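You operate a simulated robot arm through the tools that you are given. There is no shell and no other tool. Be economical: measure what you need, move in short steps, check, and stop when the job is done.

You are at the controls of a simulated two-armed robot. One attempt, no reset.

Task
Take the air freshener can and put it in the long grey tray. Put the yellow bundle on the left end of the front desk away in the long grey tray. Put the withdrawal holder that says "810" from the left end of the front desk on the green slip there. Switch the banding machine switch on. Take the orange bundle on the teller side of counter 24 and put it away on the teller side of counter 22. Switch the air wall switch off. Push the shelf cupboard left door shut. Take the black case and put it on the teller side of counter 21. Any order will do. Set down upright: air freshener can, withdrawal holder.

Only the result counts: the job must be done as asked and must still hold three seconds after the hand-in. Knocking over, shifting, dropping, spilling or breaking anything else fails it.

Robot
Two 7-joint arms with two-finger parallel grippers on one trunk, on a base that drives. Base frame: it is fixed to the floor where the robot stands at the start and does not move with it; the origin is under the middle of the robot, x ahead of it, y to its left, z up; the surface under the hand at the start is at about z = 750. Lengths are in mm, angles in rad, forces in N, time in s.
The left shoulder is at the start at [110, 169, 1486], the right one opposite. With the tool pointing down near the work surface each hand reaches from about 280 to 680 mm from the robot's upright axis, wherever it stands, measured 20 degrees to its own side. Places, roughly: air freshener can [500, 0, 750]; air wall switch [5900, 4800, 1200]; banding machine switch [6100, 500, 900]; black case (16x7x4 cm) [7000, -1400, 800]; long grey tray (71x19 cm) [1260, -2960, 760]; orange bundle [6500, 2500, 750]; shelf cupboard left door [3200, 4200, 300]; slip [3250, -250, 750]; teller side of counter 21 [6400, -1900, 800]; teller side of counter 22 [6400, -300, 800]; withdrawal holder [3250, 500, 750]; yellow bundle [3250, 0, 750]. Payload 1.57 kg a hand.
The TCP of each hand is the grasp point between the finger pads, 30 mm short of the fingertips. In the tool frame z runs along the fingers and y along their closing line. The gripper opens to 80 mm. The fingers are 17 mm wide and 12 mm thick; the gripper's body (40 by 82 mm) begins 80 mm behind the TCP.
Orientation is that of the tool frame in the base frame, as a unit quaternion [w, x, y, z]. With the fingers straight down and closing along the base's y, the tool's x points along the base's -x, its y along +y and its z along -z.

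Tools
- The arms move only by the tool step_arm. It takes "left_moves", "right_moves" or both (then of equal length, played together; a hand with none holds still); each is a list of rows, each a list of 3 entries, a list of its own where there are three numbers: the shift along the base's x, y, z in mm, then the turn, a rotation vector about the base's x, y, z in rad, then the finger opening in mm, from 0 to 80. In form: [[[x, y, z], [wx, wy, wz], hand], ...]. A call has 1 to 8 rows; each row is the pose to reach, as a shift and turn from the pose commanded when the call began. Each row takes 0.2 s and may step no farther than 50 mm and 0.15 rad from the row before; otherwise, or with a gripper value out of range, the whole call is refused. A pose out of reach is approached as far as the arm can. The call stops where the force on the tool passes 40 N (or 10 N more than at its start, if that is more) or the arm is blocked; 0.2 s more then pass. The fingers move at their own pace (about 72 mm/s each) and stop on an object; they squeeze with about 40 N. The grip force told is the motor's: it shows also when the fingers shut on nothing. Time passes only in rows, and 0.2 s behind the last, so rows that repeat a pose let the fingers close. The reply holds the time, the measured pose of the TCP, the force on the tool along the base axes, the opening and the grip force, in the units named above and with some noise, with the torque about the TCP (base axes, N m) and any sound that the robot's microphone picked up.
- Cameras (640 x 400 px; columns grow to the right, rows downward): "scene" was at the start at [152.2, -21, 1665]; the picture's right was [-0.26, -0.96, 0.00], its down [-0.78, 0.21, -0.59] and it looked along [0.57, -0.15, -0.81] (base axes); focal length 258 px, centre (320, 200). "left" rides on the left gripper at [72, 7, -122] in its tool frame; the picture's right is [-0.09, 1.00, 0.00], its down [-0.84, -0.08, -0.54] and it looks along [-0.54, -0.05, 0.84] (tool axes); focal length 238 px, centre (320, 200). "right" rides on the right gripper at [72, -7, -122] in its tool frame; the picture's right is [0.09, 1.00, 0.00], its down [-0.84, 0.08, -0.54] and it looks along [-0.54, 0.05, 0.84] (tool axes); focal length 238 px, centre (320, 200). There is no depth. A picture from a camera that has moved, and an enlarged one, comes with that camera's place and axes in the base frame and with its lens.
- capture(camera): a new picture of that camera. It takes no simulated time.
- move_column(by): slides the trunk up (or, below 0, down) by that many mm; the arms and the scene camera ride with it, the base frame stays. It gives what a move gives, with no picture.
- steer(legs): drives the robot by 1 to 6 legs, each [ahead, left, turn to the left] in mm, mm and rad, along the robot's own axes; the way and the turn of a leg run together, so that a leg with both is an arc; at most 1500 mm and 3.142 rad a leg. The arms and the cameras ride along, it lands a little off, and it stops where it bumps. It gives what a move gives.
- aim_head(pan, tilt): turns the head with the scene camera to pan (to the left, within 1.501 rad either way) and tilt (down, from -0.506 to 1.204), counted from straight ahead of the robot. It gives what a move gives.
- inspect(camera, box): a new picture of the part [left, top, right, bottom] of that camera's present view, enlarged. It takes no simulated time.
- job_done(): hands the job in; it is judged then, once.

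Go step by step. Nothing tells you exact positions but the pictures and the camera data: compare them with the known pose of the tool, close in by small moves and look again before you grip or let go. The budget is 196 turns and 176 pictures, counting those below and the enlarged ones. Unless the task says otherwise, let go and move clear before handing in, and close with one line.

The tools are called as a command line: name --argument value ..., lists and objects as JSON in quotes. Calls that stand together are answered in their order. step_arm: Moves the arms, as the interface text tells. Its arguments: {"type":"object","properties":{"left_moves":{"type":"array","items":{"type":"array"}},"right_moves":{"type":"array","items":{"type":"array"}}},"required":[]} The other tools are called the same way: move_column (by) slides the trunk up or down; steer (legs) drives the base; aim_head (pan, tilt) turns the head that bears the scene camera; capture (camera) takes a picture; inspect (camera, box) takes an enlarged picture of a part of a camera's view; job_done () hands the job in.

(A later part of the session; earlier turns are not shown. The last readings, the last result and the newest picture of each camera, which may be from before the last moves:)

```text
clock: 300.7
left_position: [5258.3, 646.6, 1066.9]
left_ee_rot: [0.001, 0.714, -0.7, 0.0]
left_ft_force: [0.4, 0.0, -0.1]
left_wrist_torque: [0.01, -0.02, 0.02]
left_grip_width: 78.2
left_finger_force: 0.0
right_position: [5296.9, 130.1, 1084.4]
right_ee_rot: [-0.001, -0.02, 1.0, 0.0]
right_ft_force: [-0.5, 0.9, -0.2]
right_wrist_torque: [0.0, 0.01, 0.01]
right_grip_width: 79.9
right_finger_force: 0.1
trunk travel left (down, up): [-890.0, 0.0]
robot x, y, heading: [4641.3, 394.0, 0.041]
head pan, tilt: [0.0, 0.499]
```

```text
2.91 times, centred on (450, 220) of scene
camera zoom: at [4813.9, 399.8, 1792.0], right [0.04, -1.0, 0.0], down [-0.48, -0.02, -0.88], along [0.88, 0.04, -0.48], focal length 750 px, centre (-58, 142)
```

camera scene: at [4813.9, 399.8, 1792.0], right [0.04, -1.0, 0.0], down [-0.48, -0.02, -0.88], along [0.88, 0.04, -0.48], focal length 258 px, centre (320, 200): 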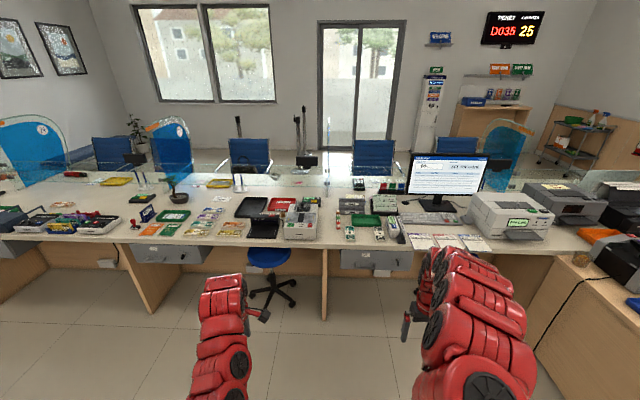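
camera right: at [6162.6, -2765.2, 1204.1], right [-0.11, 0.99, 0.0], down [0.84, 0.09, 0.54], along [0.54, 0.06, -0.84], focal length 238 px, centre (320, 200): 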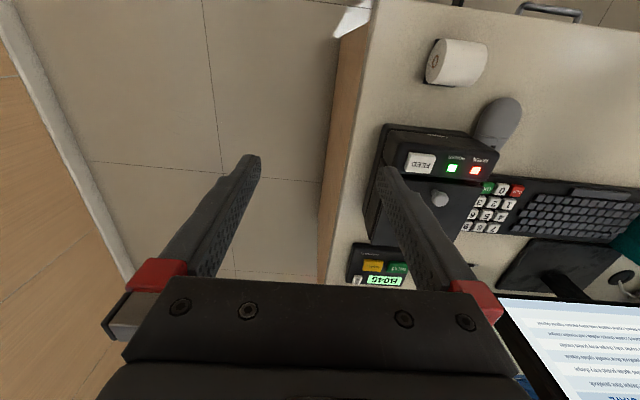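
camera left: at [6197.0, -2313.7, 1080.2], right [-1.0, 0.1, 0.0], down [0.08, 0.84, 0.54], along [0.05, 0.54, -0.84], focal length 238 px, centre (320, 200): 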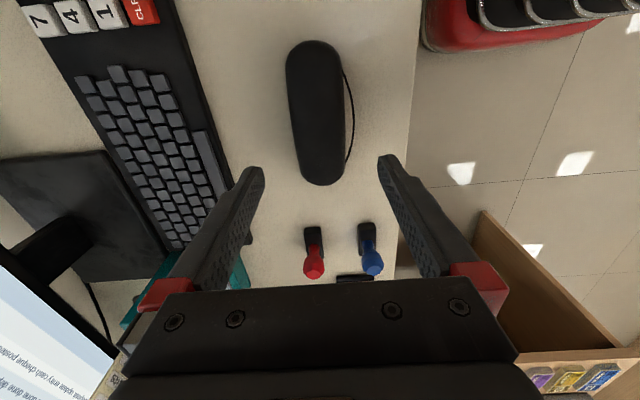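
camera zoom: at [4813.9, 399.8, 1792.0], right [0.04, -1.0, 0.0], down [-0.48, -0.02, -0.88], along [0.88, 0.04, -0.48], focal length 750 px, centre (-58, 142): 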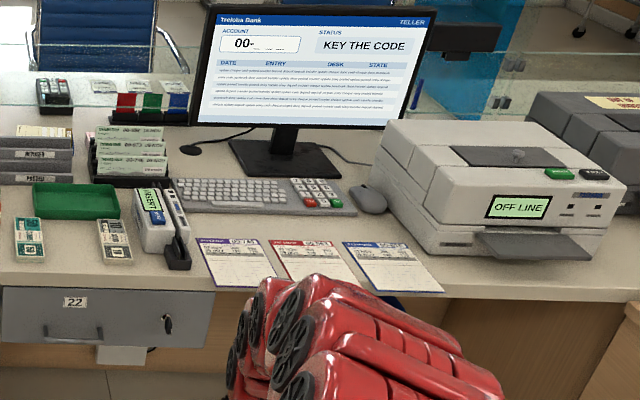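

The white box with green and red buttons at about [6180, 580] is the likely banding machine. I'll drive closer to read it.

steer --legs '[[700, 300, -0.04]]'

aim_head --pan -0.1 --tilt 0.75

capture --camera "scene"

capture --camera "right"

```text
clock: 304.7
left_position: [5932.0, 932.9, 1067.6]
left_ee_rot: [0.0, -0.699, 0.716, 0.0]
left_ft_force: [0.5, -0.4, 0.1]
left_wrist_torque: [0.03, -0.02, 0.01]
left_grip_width: 77.9
left_finger_force: 0.1
right_position: [5950.7, 417.7, 1083.1]
right_ee_rot: [-0.001, 0.001, 1.0, 0.0]
right_ft_force: [-0.6, -0.9, -0.6]
right_wrist_torque: [-0.01, -0.01, -0.02]
right_grip_width: 80.1
right_finger_force: 0.1
trunk travel left (down, up): [-890.0, 0.0]
robot x, y, heading: [5305.1, 706.5, 0.002]
head pan, tilt: [0.0, 0.499]
```

```text
clock: 305.5
left_position: [5933.0, 934.4, 1066.6]
left_ee_rot: [-0.002, -0.698, 0.716, 0.0]
left_ft_force: [-0.6, -0.1, 0.2]
left_wrist_torque: [-0.02, 0.0, 0.0]
left_grip_width: 78.1
left_finger_force: 0.0
right_position: [5949.6, 416.8, 1084.5]
right_ee_rot: [-0.002, 0.002, 1.0, 0.001]
right_ft_force: [0.7, 0.0, 0.1]
right_wrist_torque: [-0.01, 0.01, 0.0]
right_grip_width: 80.0
right_finger_force: 0.0
trunk travel left (down, up): [-890.0, 0.0]
robot x, y, heading: [5304.9, 711.3, -0.005]
head pan, tilt: [-0.099, 0.75]
```

```text
97 pictures are left
camera scene: at [5471.1, 699.0, 1770.1], right [-0.1, -1.0, 0.0], down [-0.68, 0.07, -0.73], along [0.73, -0.07, -0.68], focal length 258 px, centre (320, 200)
```

scene: 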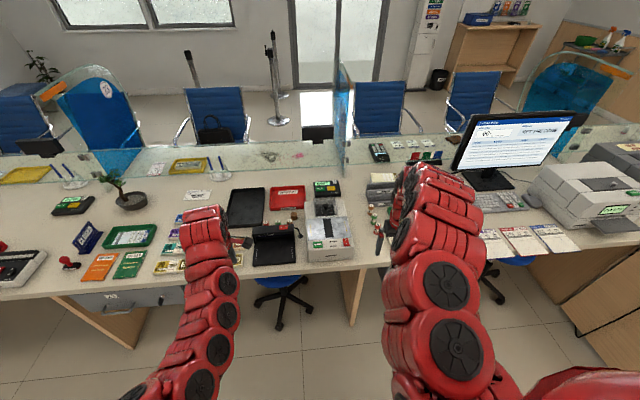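

```text
96 pictures are left
camera right: at [5879.6, 411.7, 1204.2], right [-0.09, 1.0, 0.0], down [0.84, 0.07, 0.54], along [0.54, 0.05, -0.84], focal length 238 px, centre (320, 200)
```

right: 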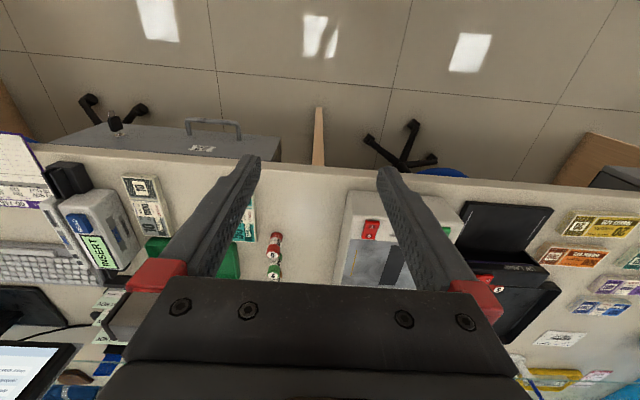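

inspect --camera "scene" --box '[280, 180, 370, 270]'

inspect --camera "right" --box '[320, 170, 480, 290]'

```text
4.44 times, centred on (325, 225) of scene
camera zoom: at [5471.1, 699.0, 1770.1], right [-0.1, -1.0, 0.0], down [-0.68, 0.07, -0.73], along [0.73, -0.07, -0.68], focal length 1146 px, centre (298, 89)
```

zoom: 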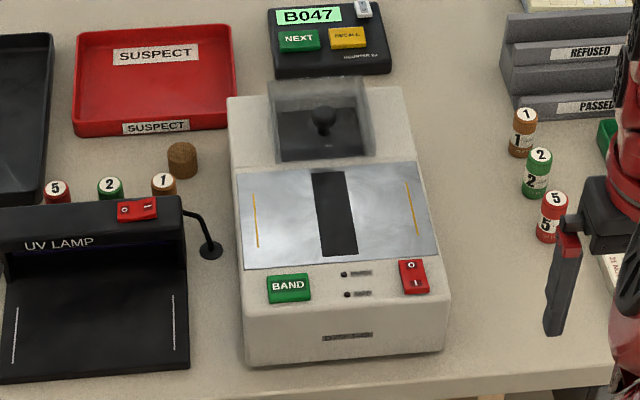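

```text
3.33 times, centred on (400, 230) of right
camera zoom: at [5879.6, 411.7, 1204.2], right [-0.09, 1.0, 0.0], down [0.84, 0.07, 0.54], along [0.54, 0.05, -0.84], focal length 794 px, centre (53, 100)
```

zoom: 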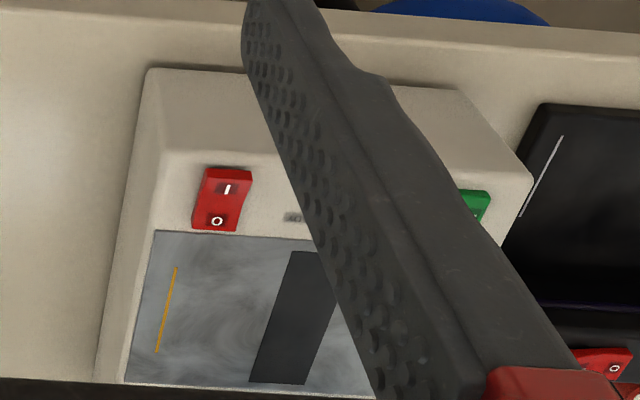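

This is it: the BAND machine's red rocker, with "I" at its near end around [6127, 524, 891]. I'll move in and close the right hand to use the fingertips as a pusher.

steer --legs '[[200, 0, 0.003]]'

step_arm --right_moves '[[[-10, 30, -15], [0, 0, 0], 40], [[-20, 60, -30], [0, 0, 0], 0], [[-30, 90, -50], [0, 0, 0], 0], [[-30, 104, -80], [0, 0, 0], 0]]'

capture --camera "right"

capture --camera "scene"

```text
clock: 307.1
left_position: [6128.4, 935.7, 1068.2]
left_ee_rot: [0.0, -0.699, 0.715, -0.001]
left_ft_force: [-0.3, -0.3, 0.1]
left_wrist_torque: [0.01, 0.0, -0.03]
left_grip_width: 77.9
left_finger_force: 0.0
right_position: [6147.8, 418.6, 1084.8]
right_ee_rot: [0.0, 0.0, 1.0, 0.001]
right_ft_force: [0.2, -0.2, -0.3]
right_wrist_torque: [0.01, -0.02, 0.01]
right_grip_width: 79.9
right_finger_force: 0.2
trunk travel left (down, up): [-890.0, 0.0]
robot x, y, heading: [5505.1, 708.9, 0.004]
head pan, tilt: [-0.099, 0.75]
```

```text
clock: 308.1
left_position: [6131.1, 936.3, 1066.3]
left_ee_rot: [-0.002, -0.7, 0.714, -0.001]
left_ft_force: [-0.3, 0.7, -0.8]
left_wrist_torque: [0.01, 0.0, 0.01]
left_grip_width: 78.0
left_finger_force: 0.0
right_position: [6120.7, 523.2, 1001.8]
right_ee_rot: [-0.001, -0.001, 1.0, -0.001]
right_ft_force: [-0.4, 0.2, -0.6]
right_wrist_torque: [0.02, 0.02, -0.03]
right_grip_width: 0.0
right_finger_force: 21.4
trunk travel left (down, up): [-890.0, 0.0]
robot x, y, heading: [5504.0, 705.3, 0.005]
head pan, tilt: [-0.099, 0.75]
```

```text
93 pictures are left
camera right: at [6048.8, 517.6, 1122.5], right [-0.09, 1.0, 0.0], down [0.84, 0.08, 0.54], along [0.54, 0.05, -0.84], focal length 238 px, centre (320, 200)
```

right: 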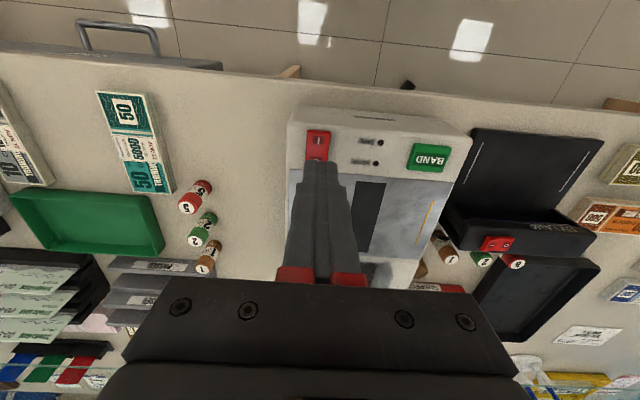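

```text
92 pictures are left
camera scene: at [5670.0, 700.1, 1770.1], right [-0.1, -1.0, 0.0], down [-0.68, 0.07, -0.73], along [0.73, -0.07, -0.68], focal length 258 px, centre (320, 200)
```

scene: 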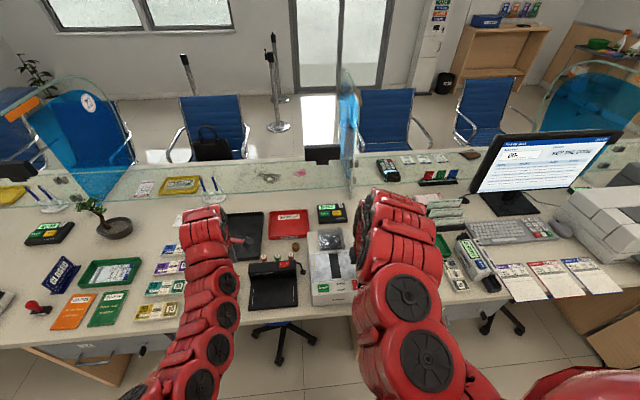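

inspect --camera "right" --box '[260, 90, 400, 200]'

```text
3.64 times, centred on (330, 145) of right
camera zoom: at [6048.8, 517.6, 1122.5], right [-0.09, 1.0, 0.0], down [0.84, 0.08, 0.54], along [0.54, 0.05, -0.84], focal length 867 px, centre (284, 400)
```

zoom: 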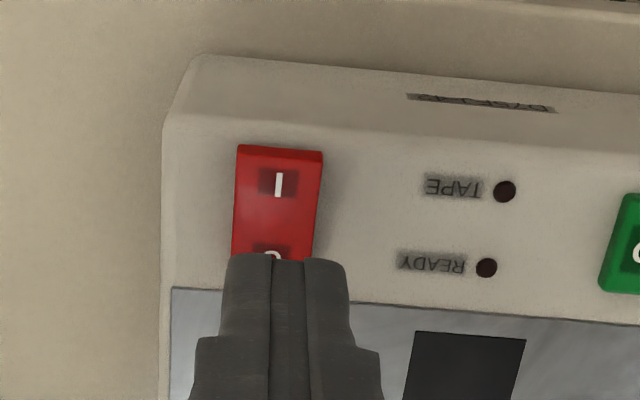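

The "I" end is at [6125, 523]. I'm lined up within 3 mm, so I'll press down slowly.

step_arm --right_moves '[[[3, 0, -40], [0, 0, 0], 0], [[3, 0, -68], [0, 0, 0], 0], [[3, 0, -74], [0, 0, 0], 0], [[3, 0, -79], [0, 0, 0], 0], [[3, 0, -83], [0, 0, 0], 0], [[3, 0, -86], [0, 0, 0], 0]]'

```text
clock: 309.5
left_position: [6130.1, 934.7, 1066.9]
left_ee_rot: [-0.001, -0.7, 0.715, 0.0]
left_ft_force: [0.2, 0.3, 0.5]
left_wrist_torque: [-0.01, -0.03, -0.01]
left_grip_width: 78.0
left_finger_force: 0.0
right_position: [6123.1, 523.5, 917.2]
right_ee_rot: [0.0, 0.0, 1.0, 0.0]
right_ft_force: [-0.7, -0.6, 0.7]
right_wrist_torque: [-0.01, 0.0, 0.0]
right_grip_width: 0.0
right_finger_force: 21.2
trunk travel left (down, up): [-890.0, 0.0]
robot x, y, heading: [5504.8, 706.7, 0.007]
head pan, tilt: [-0.099, 0.75]
```

No contact yet (tip at z ≈ 887). I'll continue in small steps.

step_arm --right_moves '[[[0, 0, -3], [0, 0, 0], 0], [[0, 0, -6], [0, 0, 0], 0], [[0, 0, -9], [0, 0, 0], 0], [[0, 0, -12], [0, 0, 0], 0]]'

inspect --camera "right" --box '[230, 60, 410, 200]'

```text
clock: 310.1
left_position: [6127.7, 935.6, 1069.2]
left_ee_rot: [-0.001, -0.699, 0.715, -0.002]
left_ft_force: [0.1, 0.1, -0.2]
left_wrist_torque: [0.02, 0.02, -0.01]
left_grip_width: 77.8
left_finger_force: 0.0
right_position: [6122.1, 523.8, 916.6]
right_ee_rot: [0.003, 0.0, 1.0, 0.0]
right_ft_force: [-10.6, 1.9, 27.1]
right_wrist_torque: [0.06, 0.12, 0.12]
right_grip_width: 0.0
right_finger_force: 21.5
trunk travel left (down, up): [-890.0, 0.0]
robot x, y, heading: [5503.9, 708.4, 0.004]
head pan, tilt: [-0.099, 0.75]
stopped in row 3 (right hand): the force on the tool passed its limit at 43 N (the readings are from after the stop); the commanded pose is now the measured one
```

```text
2.86 times, centred on (320, 130) of right
camera zoom: at [6050.6, 517.3, 1036.3], right [-0.09, 1.0, 0.0], down [0.83, 0.08, 0.55], along [0.55, 0.05, -0.84], focal length 681 px, centre (320, 400)
```

zoom: 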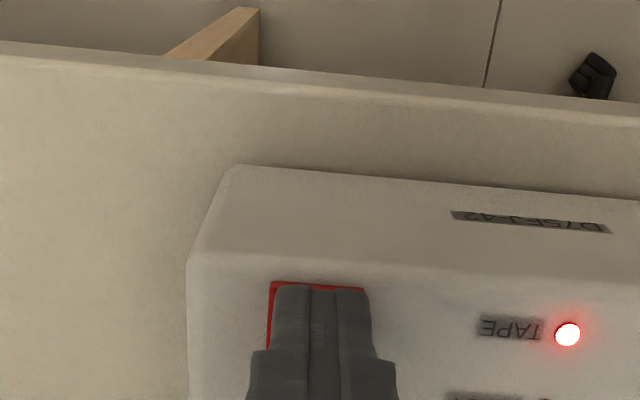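

The TAPE lamp lit, so it's switched on. I'll rise and confirm.

step_arm --right_moves '[[[0, 0, 30], [0, 0, 0], 0], [[0, 0, 75], [0, 0, 0], 0], [[0, -20, 120], [0, 0, 0], 20], [[0, -60, 150], [0, 0, 0], 60]]'

capture --camera "right"

```text
clock: 311.1
left_position: [6130.3, 934.4, 1067.3]
left_ee_rot: [-0.001, -0.699, 0.715, 0.001]
left_ft_force: [0.4, -0.6, -0.6]
left_wrist_torque: [0.01, -0.03, 0.01]
left_grip_width: 78.0
left_finger_force: 0.0
right_position: [6125.0, 459.7, 1063.8]
right_ee_rot: [0.002, 0.001, 1.0, 0.001]
right_ft_force: [0.0, 0.1, -0.2]
right_wrist_torque: [0.02, -0.01, -0.02]
right_grip_width: 59.8
right_finger_force: 0.1
trunk travel left (down, up): [-890.0, 0.0]
robot x, y, heading: [5507.7, 708.4, 0.001]
head pan, tilt: [-0.099, 0.75]
```

```text
89 pictures are left
camera right: at [6053.3, 453.9, 1184.1], right [-0.09, 1.0, 0.0], down [0.83, 0.08, 0.55], along [0.54, 0.05, -0.84], focal length 238 px, centre (320, 200)
```

right: 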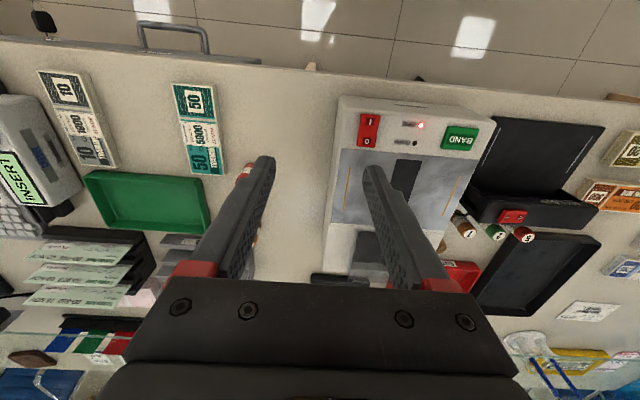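

The rocker is on. Next is the orange bundle at counter 24: I'll back off, strafe left and look.

steer --legs '[[-350, 0, 0], [0, 1500, 0]]'

aim_head --pan 0.1 --tilt 0.7

capture --camera "scene"

```text
clock: 320.4
left_position: [5766.4, 2434.0, 1067.3]
left_ee_rot: [-0.002, -0.705, 0.709, 0.0]
left_ft_force: [0.9, -0.4, -0.4]
left_wrist_torque: [-0.03, 0.02, 0.03]
left_grip_width: 78.1
left_finger_force: 0.0
right_position: [5768.8, 1960.1, 1063.6]
right_ee_rot: [0.002, -0.008, 1.0, 0.0]
right_ft_force: [-0.4, 0.4, -0.3]
right_wrist_torque: [0.03, -0.02, 0.01]
right_grip_width: 60.1
right_finger_force: 0.0
trunk travel left (down, up): [-890.0, 0.0]
robot x, y, heading: [5143.5, 2200.2, 0.018]
head pan, tilt: [-0.099, 0.75]
```

```text
clock: 321.1
left_position: [5765.3, 2434.0, 1065.9]
left_ee_rot: [-0.001, -0.705, 0.71, 0.0]
left_ft_force: [0.3, 0.4, -0.1]
left_wrist_torque: [0.0, -0.04, 0.02]
left_grip_width: 78.1
left_finger_force: 0.1
right_position: [5769.8, 1959.7, 1063.7]
right_ee_rot: [0.002, -0.007, 1.0, 0.0]
right_ft_force: [0.0, 0.0, -0.4]
right_wrist_torque: [0.0, 0.0, -0.02]
right_grip_width: 60.3
right_finger_force: 0.1
trunk travel left (down, up): [-890.0, 0.0]
robot x, y, heading: [5143.8, 2200.1, 0.02]
head pan, tilt: [0.099, 0.7]
```

```text
88 pictures are left
camera scene: at [5310.5, 2208.3, 1774.4], right [0.12, -0.99, 0.0], down [-0.64, -0.08, -0.76], along [0.76, 0.09, -0.64], focal length 258 px, centre (320, 200)
```

scene: 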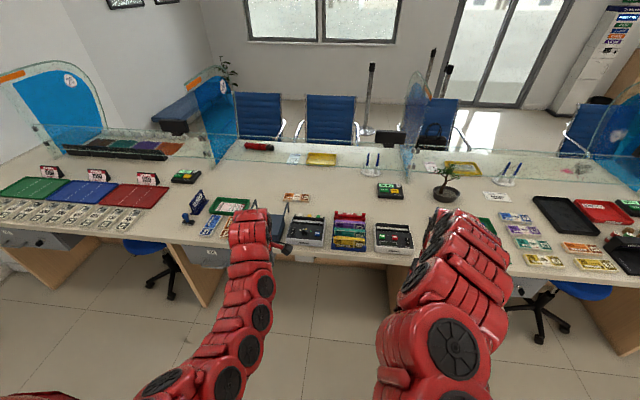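

inspect --camera "scene" --box '[250, 160, 430, 270]'

```text
3.56 times, centred on (340, 215) of scene
camera zoom: at [5310.5, 2208.3, 1774.4], right [0.12, -0.99, 0.0], down [-0.64, -0.08, -0.76], along [0.76, 0.09, -0.64], focal length 917 px, centre (249, 147)
```

zoom: 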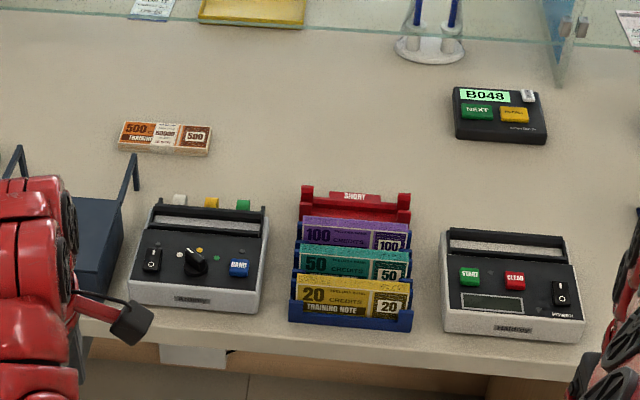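

The orange bundle is at [6492, 2491] with its long side along y, so my left hand's present yaw suits it. I'll drive in.

steer --legs '[[640, 115, -0.02]]'

step_arm --left_moves '[[[20, 0, -10], [0, 0, 0], 80], [[40, 0, -20], [0, 0, 0], 80], [[60, 0, -30], [0, 0, 0], 80]]'

capture --camera "left"

capture --camera "scene"

```text
clock: 324.7
left_position: [6411.2, 2550.6, 1066.8]
left_ee_rot: [0.0, -0.701, 0.714, -0.001]
left_ft_force: [0.0, 0.0, 0.4]
left_wrist_torque: [-0.01, 0.0, 0.02]
left_grip_width: 77.8
left_finger_force: 0.0
right_position: [6408.0, 2076.0, 1064.2]
right_ee_rot: [0.003, -0.001, 1.0, 0.0]
right_ft_force: [-0.4, 0.8, -0.9]
right_wrist_torque: [-0.02, -0.02, -0.01]
right_grip_width: 59.8
right_finger_force: 0.0
trunk travel left (down, up): [-890.0, 0.0]
robot x, y, heading: [5786.0, 2321.0, 0.007]
head pan, tilt: [0.099, 0.7]
```

```text
clock: 325.5
left_position: [6471.4, 2551.2, 1036.3]
left_ee_rot: [-0.001, -0.702, 0.713, 0.0]
left_ft_force: [0.2, 0.2, 0.0]
left_wrist_torque: [0.01, 0.01, -0.02]
left_grip_width: 79.8
left_finger_force: 0.0
right_position: [6408.3, 2077.5, 1062.4]
right_ee_rot: [0.004, -0.002, 1.0, 0.0]
right_ft_force: [0.4, 0.2, -0.5]
right_wrist_torque: [-0.06, 0.0, 0.01]
right_grip_width: 60.2
right_finger_force: 0.1
trunk travel left (down, up): [-890.0, 0.0]
robot x, y, heading: [5784.4, 2318.9, 0.006]
head pan, tilt: [0.099, 0.7]
```

```text
86 pictures are left
camera left: at [6463.4, 2480.2, 1159.2], right [-0.99, 0.11, 0.0], down [0.09, 0.84, 0.54], along [0.06, 0.54, -0.84], focal length 238 px, centre (320, 200)
```

left: 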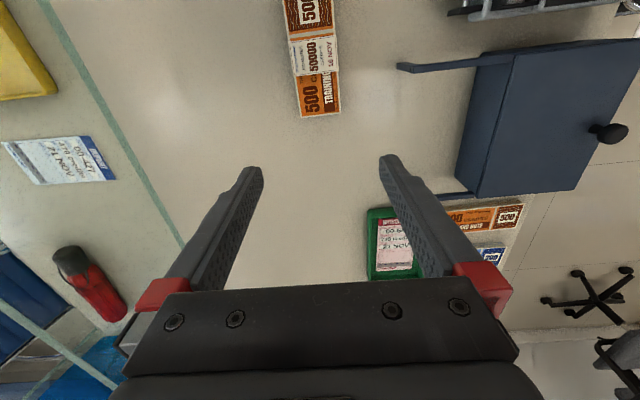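

```text
85 pictures are left
camera scene: at [5953.9, 2330.0, 1774.2], right [0.11, -0.99, 0.0], down [-0.64, -0.07, -0.76], along [0.76, 0.08, -0.64], focal length 258 px, centre (320, 200)
```

scene: 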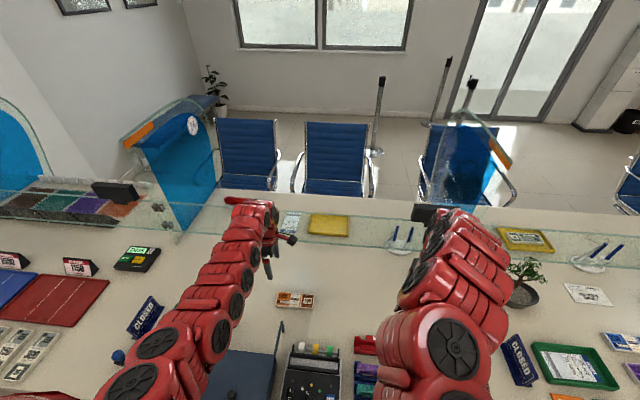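

The bundle's centre is about [6481, 2489], turned ~6°. I'll align the left hand, raise the right arm for clearance and lower the trunk.

step_arm --left_moves '[[[4, -25, 0], [0, 0, 0.06], 80], [[8, -48, 0], [0, 0, 0.12], 80], [[10, -62, 0], [0, 0, 0.12], 80]]' --right_moves '[[[0, -10, 30], [0, 0, 0], 60], [[0, -20, 60], [0, 0, 0], 60], [[0, -30, 90], [0, 0, 0], 60]]'

move_column --by -130

capture --camera "left"

```text
clock: 326.3
left_position: [6479.3, 2488.3, 1035.1]
left_ee_rot: [0.0, 0.743, -0.67, 0.001]
left_ft_force: [0.1, 0.5, -0.2]
left_wrist_torque: [0.01, -0.01, 0.0]
left_grip_width: 80.1
left_finger_force: 0.2
right_position: [6421.0, 2043.6, 1151.3]
right_ee_rot: [0.003, -0.002, 1.0, 0.0]
right_ft_force: [-0.1, 0.1, 0.3]
right_wrist_torque: [0.02, -0.01, 0.02]
right_grip_width: 59.9
right_finger_force: 0.0
right hand out of reach, approached as far as the arm can: row 2, 3
trunk travel left (down, up): [-890.0, 0.0]
robot x, y, heading: [5787.5, 2324.7, 0.011]
head pan, tilt: [0.099, 0.7]
```

```text
clock: 327.9
left_position: [6480.0, 2488.0, 906.0]
left_ee_rot: [0.001, 0.742, -0.67, 0.001]
left_ft_force: [0.3, 0.2, 0.3]
left_wrist_torque: [0.01, 0.01, -0.02]
left_grip_width: 79.9
left_finger_force: 0.1
right_position: [6422.1, 2042.8, 1020.4]
right_ee_rot: [0.002, -0.002, 1.0, 0.0]
right_ft_force: [0.3, -0.3, -0.5]
right_wrist_torque: [0.0, -0.02, 0.02]
right_grip_width: 60.0
right_finger_force: 0.1
trunk travel left (down, up): [-760.0, 130.0]
robot x, y, heading: [5786.8, 2320.2, 0.013]
head pan, tilt: [0.099, 0.7]
```

```text
84 pictures are left
camera left: at [6480.2, 2417.3, 1029.0], right [-1.0, -0.01, 0.0], down [-0.01, 0.84, 0.54], along [-0.01, 0.54, -0.84], focal length 238 px, centre (320, 200)
```

left: 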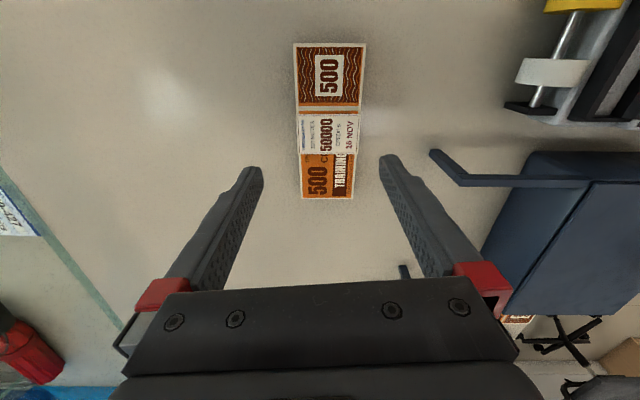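

Viewed square on, it's centred at [6470, 2490] and nearly aligned with y. I'll correct and descend.

step_arm --left_moves '[[[-5, 1, -20], [0, 0, -0.045], 80], [[-10, 2, -45], [0, 0, -0.09], 80], [[-10, 2, -65], [0, 0, -0.09], 80]]'

capture --camera "left"

```text
clock: 328.7
left_position: [6468.3, 2488.8, 842.4]
left_ee_rot: [0.001, 0.712, -0.703, 0.0]
left_ft_force: [0.2, 0.9, -0.6]
left_wrist_torque: [-0.01, -0.01, 0.01]
left_grip_width: 80.0
left_finger_force: 0.0
right_position: [6423.1, 2044.0, 1020.7]
right_ee_rot: [0.002, -0.002, 1.0, 0.001]
right_ft_force: [-0.1, 0.0, 0.0]
right_wrist_torque: [-0.03, 0.02, 0.0]
right_grip_width: 60.1
right_finger_force: 0.1
trunk travel left (down, up): [-760.0, 130.0]
robot x, y, heading: [5787.7, 2323.6, 0.006]
head pan, tilt: [0.099, 0.7]
```

```text
83 pictures are left
camera left: at [6463.4, 2418.7, 964.9], right [-1.0, 0.08, 0.0], down [0.07, 0.84, 0.54], along [0.04, 0.54, -0.84], focal length 238 px, centre (320, 200)
```

left: 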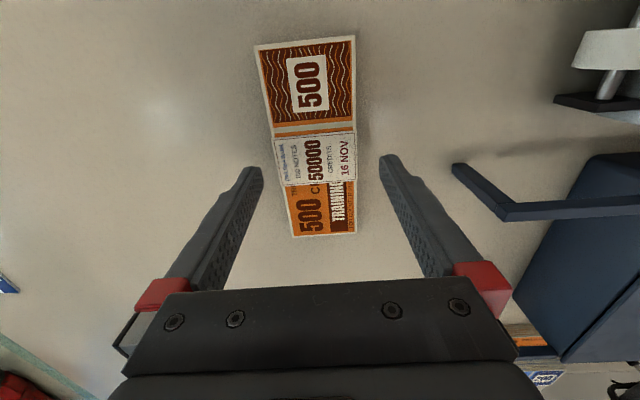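

Centred within 3 mm. I'll descend to z ≈ 806 and grip.

step_arm --left_moves '[[[3, 2, -20], [0, 0, 0], 80], [[3, 2, -32], [0, 0, 0], 80], [[3, 2, -37], [0, 0, 0], 80]]'

capture --camera "left"

```text
clock: 329.5
left_position: [6460.6, 2492.5, 818.7]
left_ee_rot: [0.002, 0.711, -0.703, -0.001]
left_ft_force: [-0.7, -0.4, -0.3]
left_wrist_torque: [-0.03, 0.03, -0.01]
left_grip_width: 79.9
left_finger_force: 0.1
left hand out of reach, approached as far as the arm can: row 1, 2, 3
right_position: [6421.2, 2043.9, 1020.4]
right_ee_rot: [0.001, -0.002, 1.0, 0.001]
right_ft_force: [-0.3, 0.3, 0.6]
right_wrist_torque: [0.02, 0.01, -0.02]
right_grip_width: 59.9
right_finger_force: 0.0
trunk travel left (down, up): [-760.0, 130.0]
robot x, y, heading: [5789.5, 2322.4, 0.009]
head pan, tilt: [0.099, 0.7]
```

```text
82 pictures are left
camera left: at [6454.2, 2421.0, 941.2], right [-1.0, 0.08, 0.0], down [0.07, 0.84, 0.54], along [0.04, 0.54, -0.84], focal length 238 px, centre (320, 200)
```

left: 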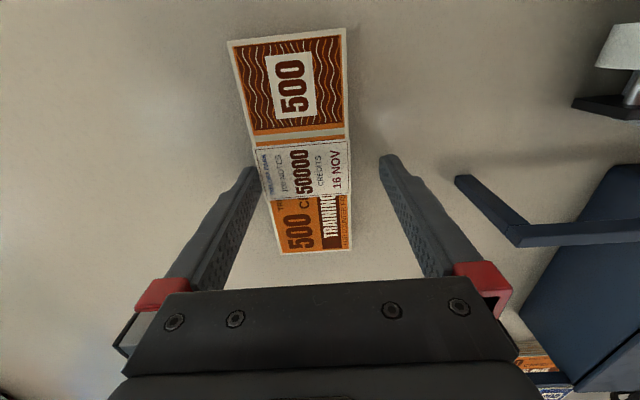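

The arm is at its limit, so I'll rise, lower the trunk further, then come down again.

step_arm --left_moves '[[[3, 0, 30], [0, 0, 0], 80], [[6, 0, 60], [0, 0, 0], 80], [[11, -1, 85], [0, 0, 0], 80]]'

move_column --by -70

capture --camera "left"

```text
clock: 330.3
left_position: [6470.5, 2492.8, 903.6]
left_ee_rot: [0.001, 0.712, -0.703, 0.0]
left_ft_force: [-0.2, 0.1, -0.5]
left_wrist_torque: [0.03, -0.01, -0.01]
left_grip_width: 80.0
left_finger_force: 0.1
right_position: [6422.3, 2044.8, 1020.7]
right_ee_rot: [0.002, -0.002, 1.0, 0.0]
right_ft_force: [0.7, 0.0, 0.5]
right_wrist_torque: [0.0, -0.05, 0.02]
right_grip_width: 60.2
right_finger_force: 0.0
trunk travel left (down, up): [-760.0, 130.0]
robot x, y, heading: [5787.3, 2320.2, 0.008]
head pan, tilt: [0.099, 0.7]
```

```text
clock: 331.4
left_position: [6471.3, 2492.5, 833.3]
left_ee_rot: [0.001, 0.711, -0.703, 0.0]
left_ft_force: [0.4, 0.2, 0.2]
left_wrist_torque: [0.01, 0.03, -0.02]
left_grip_width: 79.7
left_finger_force: 0.0
right_position: [6422.4, 2044.8, 950.8]
right_ee_rot: [0.001, -0.002, 1.0, 0.0]
right_ft_force: [1.0, 0.0, -0.4]
right_wrist_torque: [0.0, -0.01, -0.02]
right_grip_width: 60.0
right_finger_force: 0.1
trunk travel left (down, up): [-690.0, 200.0]
robot x, y, heading: [5788.1, 2327.4, 0.001]
head pan, tilt: [0.099, 0.7]
```

```text
81 pictures are left
camera left: at [6465.6, 2421.0, 956.0], right [-1.0, 0.08, 0.0], down [0.07, 0.84, 0.54], along [0.04, 0.54, -0.84], focal length 238 px, centre (320, 200)
```

left: 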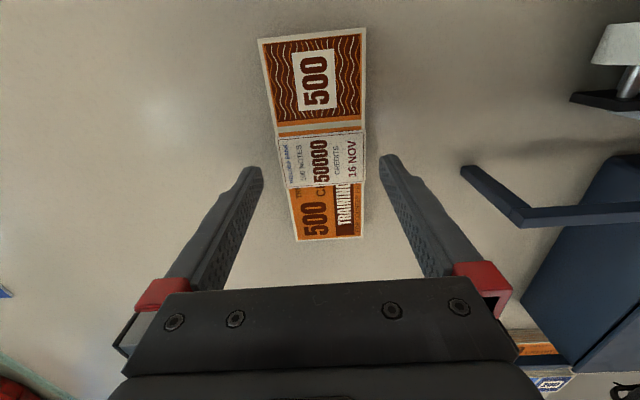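

step_arm --left_moves '[[[1, -1, -15], [0, 0, 0], 80], [[1, -1, -24], [0, 0, 0], 80], [[1, -1, -28], [0, 0, 0], 80], [[1, -1, -28], [0, 0, 0], 40], [[1, -1, -28], [0, 0, 0], 40], [[1, -1, -28], [0, 0, 0], 40]]'

capture --camera "left"

```text
clock: 332.4
left_position: [6470.8, 2491.7, 809.7]
left_ee_rot: [0.001, 0.712, -0.702, 0.0]
left_ft_force: [-11.8, 0.3, 26.7]
left_wrist_torque: [-0.15, 1.3, -0.09]
left_grip_width: 59.8
left_finger_force: 11.6
right_position: [6419.8, 2043.7, 953.4]
right_ee_rot: [0.004, -0.002, 1.0, 0.001]
right_ft_force: [0.3, 0.7, -0.8]
right_wrist_torque: [-0.02, 0.03, -0.02]
right_grip_width: 60.0
right_finger_force: 0.0
trunk travel left (down, up): [-690.0, 200.0]
robot x, y, heading: [5787.5, 2323.8, 0.009]
head pan, tilt: [0.099, 0.7]
stopped in row 4 (left hand): the force on the tool passed its limit at 42 N (the readings are from after the stop); the commanded pose is now the measured one
```

```text
80 pictures are left
camera left: at [6465.2, 2420.5, 932.9], right [-1.0, 0.08, 0.0], down [0.07, 0.84, 0.54], along [0.04, 0.54, -0.84], focal length 238 px, centre (320, 200)
```

left: 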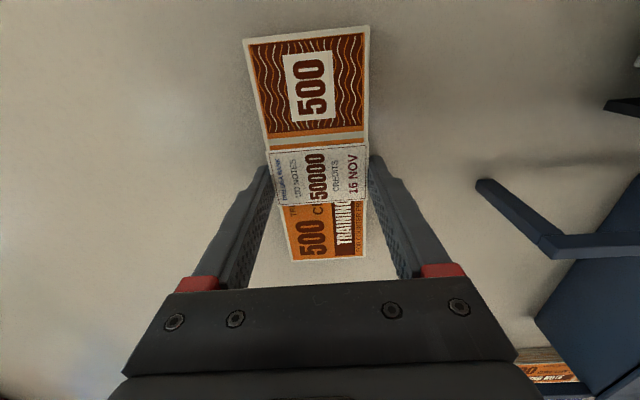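

The tips touched the counter (surface about z 779). I'll finish the grip and lift.

step_arm --left_moves '[[[0, 0, 1], [0, 0, 0], 40], [[0, 0, 1], [0, 0, 0], 40], [[0, 0, 20], [0, 0, 0], 40], [[0, 0, 60], [0, 0, 0], 40], [[0, 0, 100], [0, 0, 0], 40]]'

move_column --by 200

capture --camera "left"

```text
clock: 333.6
left_position: [6472.2, 2492.2, 908.1]
left_ee_rot: [0.002, 0.712, -0.702, -0.001]
left_ft_force: [-0.4, -0.1, -1.0]
left_wrist_torque: [0.02, 0.01, 0.0]
left_grip_width: 59.2
left_finger_force: 40.1
right_position: [6424.0, 2044.7, 950.0]
right_ee_rot: [0.001, -0.002, 1.0, 0.0]
right_ft_force: [0.6, 0.7, 0.4]
right_wrist_torque: [0.0, 0.01, -0.02]
right_grip_width: 60.0
right_finger_force: 0.1
trunk travel left (down, up): [-690.0, 200.0]
robot x, y, heading: [5787.3, 2323.0, 0.013]
head pan, tilt: [0.099, 0.7]
```

```text
clock: 335.7
left_position: [6472.5, 2492.8, 1107.8]
left_ee_rot: [0.001, 0.712, -0.702, -0.002]
left_ft_force: [-0.3, 0.1, -0.7]
left_wrist_torque: [-0.03, 0.03, 0.02]
left_grip_width: 59.0
left_finger_force: 39.6
right_position: [6423.0, 2044.2, 1150.6]
right_ee_rot: [0.002, -0.002, 1.0, 0.0]
right_ft_force: [-0.9, 1.0, 0.6]
right_wrist_torque: [-0.02, 0.0, -0.04]
right_grip_width: 60.0
right_finger_force: 0.1
trunk travel left (down, up): [-890.0, 0.0]
robot x, y, heading: [5786.8, 2320.6, 0.007]
head pan, tilt: [0.099, 0.7]
```

```text
79 pictures are left
camera left: at [6467.0, 2421.3, 1230.7], right [-1.0, 0.08, 0.0], down [0.07, 0.84, 0.54], along [0.04, 0.54, -0.84], focal length 238 px, centre (320, 200)
```

left: 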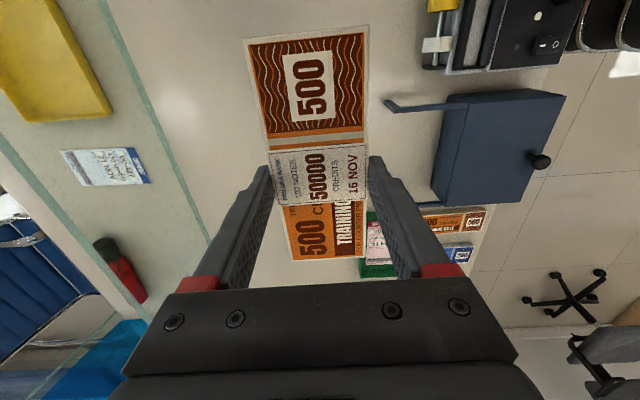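

The orange bundle is held. I'll drive to counter 22 and turn the hand back on the way.

steer --legs '[[-450, 0, -0.008], [0, -1500, 0], [0, -870, 0]]'

step_arm --left_moves '[[[0, 0, 0], [0, 0, -0.148], 40], [[0, 0, 0], [0, 0, -0.296], 40], [[0, 0, 0], [0, 0, -0.444], 40], [[0, 0, 0], [0, 0, -0.592], 40], [[0, 0, 0], [0, 0, -0.74], 40], [[0, 0, 0], [0, 0, -0.888], 40], [[0, 0, 0], [0, 0, -1.036], 40], [[0, 0, 0], [0, 0, -1.184], 40]]'

aim_head --pan 0.15 --tilt 0.8

capture --camera "scene"

```text
clock: 349.6
left_position: [6059.3, 153.1, 1106.9]
left_ee_rot: [0.002, 0.721, -0.693, -0.001]
left_ft_force: [-0.3, 0.1, -1.1]
left_wrist_torque: [0.02, 0.0, 0.05]
left_grip_width: 59.1
left_finger_force: 40.3
right_position: [6019.8, -296.1, 1150.8]
right_ee_rot: [0.002, -0.016, 1.0, 0.0]
right_ft_force: [-0.8, -0.2, -0.7]
right_wrist_torque: [-0.01, 0.02, 0.04]
right_grip_width: 60.0
right_finger_force: 0.1
trunk travel left (down, up): [-890.0, 0.0]
robot x, y, heading: [5375.4, -38.6, 0.035]
head pan, tilt: [0.099, 0.7]
```

```text
clock: 351.4
left_position: [6059.3, 153.1, 1105.6]
left_ee_rot: [-0.001, -0.21, 0.978, 0.002]
left_ft_force: [-0.1, 0.4, -1.2]
left_wrist_torque: [0.02, -0.03, 0.01]
left_grip_width: 59.3
left_finger_force: 40.3
right_position: [6021.2, -295.6, 1150.4]
right_ee_rot: [0.002, -0.015, 1.0, 0.0]
right_ft_force: [0.8, 0.1, 0.1]
right_wrist_torque: [0.02, -0.01, 0.0]
right_grip_width: 60.0
right_finger_force: 0.2
trunk travel left (down, up): [-890.0, 0.0]
robot x, y, heading: [5374.2, -35.6, 0.037]
head pan, tilt: [0.099, 0.7]
```

```text
clock: 352.1
left_position: [6059.1, 152.7, 1107.2]
left_ee_rot: [-0.002, -0.212, 0.977, 0.002]
left_ft_force: [0.4, -1.0, -1.0]
left_wrist_torque: [0.01, -0.01, -0.05]
left_grip_width: 58.9
left_finger_force: 40.1
right_position: [6020.6, -297.7, 1151.4]
right_ee_rot: [0.002, -0.016, 1.0, 0.001]
right_ft_force: [0.0, 0.8, 0.2]
right_wrist_torque: [0.02, 0.04, -0.03]
right_grip_width: 60.1
right_finger_force: 0.1
trunk travel left (down, up): [-890.0, 0.0]
robot x, y, heading: [5376.9, -37.8, 0.039]
head pan, tilt: [0.15, 0.799]
```

```text
78 pictures are left
camera scene: at [5538.4, -19.8, 1766.2], right [0.18, -0.98, 0.0], down [-0.7, -0.13, -0.7], along [0.69, 0.13, -0.72], focal length 258 px, centre (320, 200)
```

scene: 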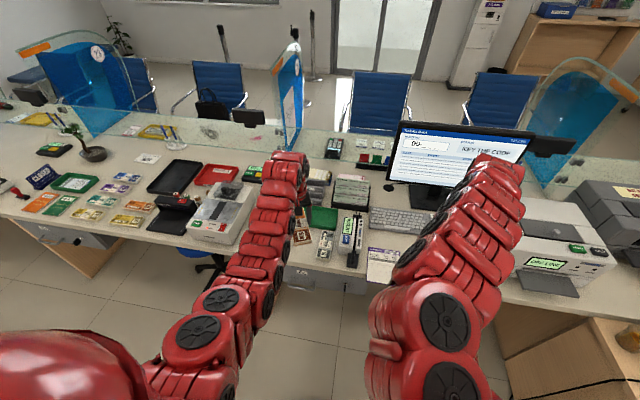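

I'll finish the rotation and move the base up 130 mm.

steer --legs '[[135, 40, -0.038]]'

step_arm --left_moves '[[[0, 0, 0], [0, 0, -0.13], 40], [[0, 0, 0], [0, 0, -0.26], 40], [[0, 0, 0], [0, 0, -0.39], 40]]'

capture --camera "left"

```text
clock: 353.5
left_position: [6198.9, 168.8, 1108.7]
left_ee_rot: [0.001, -0.195, 0.981, 0.0]
left_ft_force: [0.0, -0.6, -0.9]
left_wrist_torque: [-0.03, -0.05, 0.0]
left_grip_width: 59.1
left_finger_force: 39.9
right_position: [6144.9, -278.3, 1151.3]
right_ee_rot: [0.002, 0.001, 1.0, 0.001]
right_ft_force: [0.4, 0.3, -0.4]
right_wrist_torque: [-0.02, -0.01, -0.02]
right_grip_width: 59.8
right_finger_force: 0.1
trunk travel left (down, up): [-890.0, 0.0]
robot x, y, heading: [5514.8, 5.1, -0.002]
head pan, tilt: [0.15, 0.799]
```

```text
clock: 354.3
left_position: [6200.9, 169.1, 1106.8]
left_ee_rot: [-0.001, 0.0, 1.0, 0.002]
left_ft_force: [0.4, -0.2, -1.8]
left_wrist_torque: [-0.01, -0.02, -0.02]
left_grip_width: 59.1
left_finger_force: 40.0
right_position: [6146.9, -277.6, 1150.5]
right_ee_rot: [0.002, 0.002, 1.0, -0.001]
right_ft_force: [-0.7, 0.3, 0.0]
right_wrist_torque: [0.02, 0.03, 0.0]
right_grip_width: 60.0
right_finger_force: 0.0
trunk travel left (down, up): [-890.0, 0.0]
robot x, y, heading: [5510.5, 6.7, 0.006]
head pan, tilt: [0.15, 0.799]
```

```text
77 pictures are left
camera left: at [6129.0, 177.7, 1230.0], right [0.09, 1.0, 0.0], down [0.84, -0.08, 0.54], along [0.54, -0.05, -0.84], focal length 238 px, centre (320, 200)
```

left: 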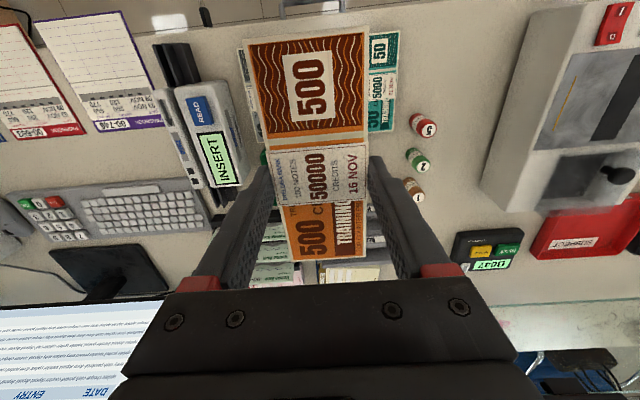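

The gap between the "10" and "50" bundles is centred at y ≈ 171. I'll lower over it.

move_column --by -150

step_arm --left_moves '[[[-7, 2, -35], [0, 0, 0], 40], [[-13, 2, -75], [0, 0, 0], 40], [[-13, 2, -105], [0, 0, 0], 40]]'

capture --camera "left"

```text
clock: 356.0
left_position: [6200.4, 169.7, 957.2]
left_ee_rot: [0.0, 0.0, 1.0, 0.002]
left_ft_force: [0.4, 0.1, -1.4]
left_wrist_torque: [-0.04, -0.01, -0.02]
left_grip_width: 59.0
left_finger_force: 39.7
right_position: [6146.1, -276.9, 1000.2]
right_ee_rot: [0.001, 0.002, 1.0, 0.001]
right_ft_force: [-1.1, 0.3, -0.5]
right_wrist_torque: [0.0, 0.03, 0.01]
right_grip_width: 60.1
right_finger_force: 0.2
trunk travel left (down, up): [-740.0, 150.0]
robot x, y, heading: [5511.5, 10.8, 0.004]
head pan, tilt: [0.15, 0.799]
```

```text
clock: 356.8
left_position: [6187.6, 172.8, 853.7]
left_ee_rot: [0.002, -0.001, 1.0, 0.0]
left_ft_force: [0.3, -0.3, -0.6]
left_wrist_torque: [-0.01, -0.04, 0.04]
left_grip_width: 59.1
left_finger_force: 39.3
right_position: [6146.5, -277.6, 1000.5]
right_ee_rot: [0.001, 0.002, 1.0, 0.0]
right_ft_force: [1.0, -0.5, 0.8]
right_wrist_torque: [-0.01, -0.02, 0.01]
right_grip_width: 59.9
right_finger_force: 0.0
trunk travel left (down, up): [-740.0, 150.0]
robot x, y, heading: [5513.2, 5.4, -0.001]
head pan, tilt: [0.15, 0.799]
```

```text
76 pictures are left
camera left: at [6116.1, 179.8, 976.1], right [0.09, 1.0, 0.0], down [0.84, -0.08, 0.54], along [0.54, -0.05, -0.84], focal length 238 px, centre (320, 200)
```

left: 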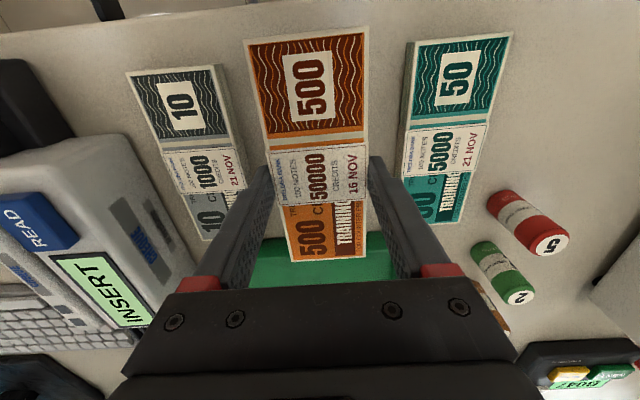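

There's a clear fit. I'll shift 6 mm toward me and 2 mm left for clearance from the green tray, and lower.

step_arm --left_moves '[[[-6, 2, -20], [0, 0, 0], 40], [[-6, 2, -34], [0, 0, 0], 40], [[-6, 2, -39], [0, 0, 0], 40], [[-6, 2, -42], [0, 0, 0], 40]]'

```text
clock: 357.8
left_position: [6181.8, 174.8, 812.2]
left_ee_rot: [0.0, 0.0, 1.0, 0.002]
left_ft_force: [0.7, -0.3, -0.9]
left_wrist_torque: [0.01, -0.01, 0.0]
left_grip_width: 59.0
left_finger_force: 39.7
right_position: [6146.7, -278.2, 999.9]
right_ee_rot: [0.001, 0.003, 1.0, 0.0]
right_ft_force: [0.1, -0.3, 0.4]
right_wrist_torque: [-0.02, 0.0, 0.02]
right_grip_width: 59.8
right_finger_force: 0.1
trunk travel left (down, up): [-740.0, 150.0]
robot x, y, heading: [5513.1, 8.0, 0.002]
head pan, tilt: [0.15, 0.799]
```

step_arm --left_moves '[[[0, 0, -2], [0, 0, 0], 40], [[0, 0, -3], [0, 0, 0], 40]]'

```text
clock: 358.4
left_position: [6181.0, 173.9, 809.6]
left_ee_rot: [0.001, -0.001, 1.0, 0.002]
left_ft_force: [-1.6, 2.1, 14.5]
left_wrist_torque: [-0.47, 1.05, -0.11]
left_grip_width: 59.0
left_finger_force: 39.8
right_position: [6145.6, -277.6, 1001.3]
right_ee_rot: [0.002, 0.003, 1.0, 0.0]
right_ft_force: [0.2, 0.7, -0.3]
right_wrist_torque: [-0.03, 0.02, 0.01]
right_grip_width: 59.8
right_finger_force: 0.1
trunk travel left (down, up): [-740.0, 150.0]
robot x, y, heading: [5516.2, 4.3, -0.002]
head pan, tilt: [0.15, 0.799]
```

Seated. I'll release and rise.

step_arm --left_moves '[[[0, 0, 1], [0, 0, 0], 74], [[0, 0, 1], [0, 0, 0], 74], [[0, 0, 2], [0, 0, 0], 74], [[0, 0, 35], [0, 0, 0], 74], [[0, 0, 80], [0, 0, 0], 74], [[0, 0, 125], [0, 0, 0], 74]]'

capture --camera "left"

```text
clock: 359.8
left_position: [6183.7, 173.5, 933.9]
left_ee_rot: [0.0, 0.001, 1.0, -0.001]
left_ft_force: [0.0, -1.5, -0.1]
left_wrist_torque: [0.03, 0.03, 0.0]
left_grip_width: 74.0
left_finger_force: 0.0
right_position: [6145.8, -276.9, 1001.8]
right_ee_rot: [0.001, 0.003, 1.0, -0.001]
right_ft_force: [0.3, 1.0, 0.9]
right_wrist_torque: [-0.01, -0.01, -0.03]
right_grip_width: 59.9
right_finger_force: 0.0
trunk travel left (down, up): [-740.0, 150.0]
robot x, y, heading: [5514.2, 4.6, -0.002]
head pan, tilt: [0.15, 0.799]
```

```text
75 pictures are left
camera left: at [6111.4, 182.1, 1056.6], right [0.09, 1.0, 0.0], down [0.84, -0.08, 0.54], along [0.54, -0.05, -0.84], focal length 238 px, centre (320, 200)
```

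left: 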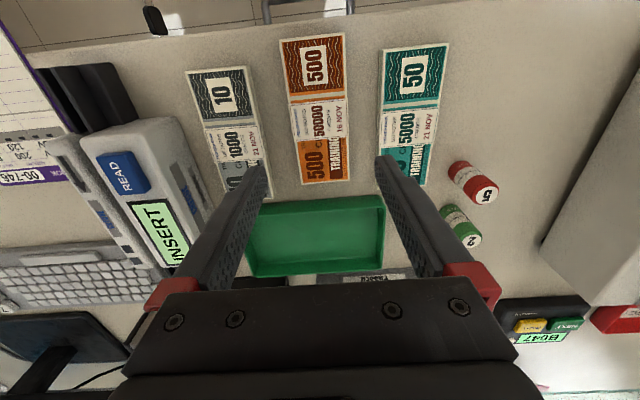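

The orange bundle is put away. Now I'll raise up and drive toward the left wall for the air switch.

move_column --by 150

steer --legs '[[-500, 0, 0], [0, 0, 1.571], [1500, 0, 0], [1200, 0, 0]]'

aim_head --pan -0.2 --tilt 0.3

capture --camera "scene"

```text
clock: 361.6
left_position: [6183.1, 176.0, 1083.0]
left_ee_rot: [0.0, -0.001, 1.0, 0.002]
left_ft_force: [-0.4, 0.2, -0.3]
left_wrist_torque: [-0.01, 0.0, 0.0]
left_grip_width: 74.0
left_finger_force: 0.1
right_position: [6147.1, -277.3, 1149.8]
right_ee_rot: [0.002, 0.003, 1.0, 0.0]
right_ft_force: [-0.2, 0.1, 0.1]
right_wrist_torque: [0.02, 0.01, -0.03]
right_grip_width: 60.1
right_finger_force: 0.0
trunk travel left (down, up): [-890.0, 0.0]
robot x, y, heading: [5511.8, 3.6, 0.0]
head pan, tilt: [0.15, 0.799]
```

```text
clock: 380.9
left_position: [5013.9, 3379.3, 1083.4]
left_ee_rot: [-0.001, -0.685, 0.728, 0.001]
left_ft_force: [-0.6, 0.6, -1.0]
left_wrist_torque: [0.02, -0.01, 0.04]
left_grip_width: 74.0
left_finger_force: 0.1
right_position: [5463.2, 3313.8, 1150.3]
right_ee_rot: [0.001, -0.683, 0.73, 0.002]
right_ft_force: [-0.2, 0.1, 0.1]
right_wrist_torque: [0.0, -0.01, 0.03]
right_grip_width: 60.0
right_finger_force: 0.1
trunk travel left (down, up): [-890.0, 0.0]
robot x, y, heading: [5143.4, 2698.7, 1.51]
head pan, tilt: [0.15, 0.799]
```

```text
clock: 381.9
left_position: [5013.7, 3380.1, 1084.0]
left_ee_rot: [-0.002, -0.685, 0.729, 0.002]
left_ft_force: [0.7, -0.5, 0.2]
left_wrist_torque: [0.0, -0.02, 0.03]
left_grip_width: 74.0
left_finger_force: 0.0
right_position: [5463.0, 3314.4, 1150.6]
right_ee_rot: [0.002, -0.683, 0.731, 0.001]
right_ft_force: [1.1, 0.1, -1.2]
right_wrist_torque: [0.01, 0.02, 0.0]
right_grip_width: 60.0
right_finger_force: 0.0
trunk travel left (down, up): [-890.0, 0.0]
robot x, y, heading: [5139.2, 2702.2, 1.503]
head pan, tilt: [-0.201, 0.3]
```

```text
74 pictures are left
camera scene: at [5171.0, 2868.9, 1810.4], right [0.97, -0.26, 0.0], down [-0.08, -0.29, -0.95], along [0.25, 0.92, -0.3], focal length 258 px, centre (320, 200)
```

scene: 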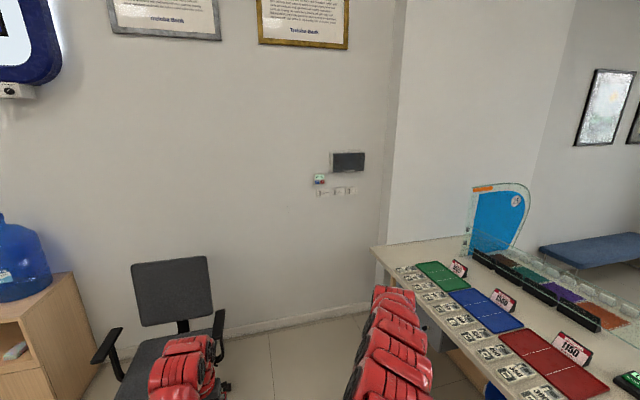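

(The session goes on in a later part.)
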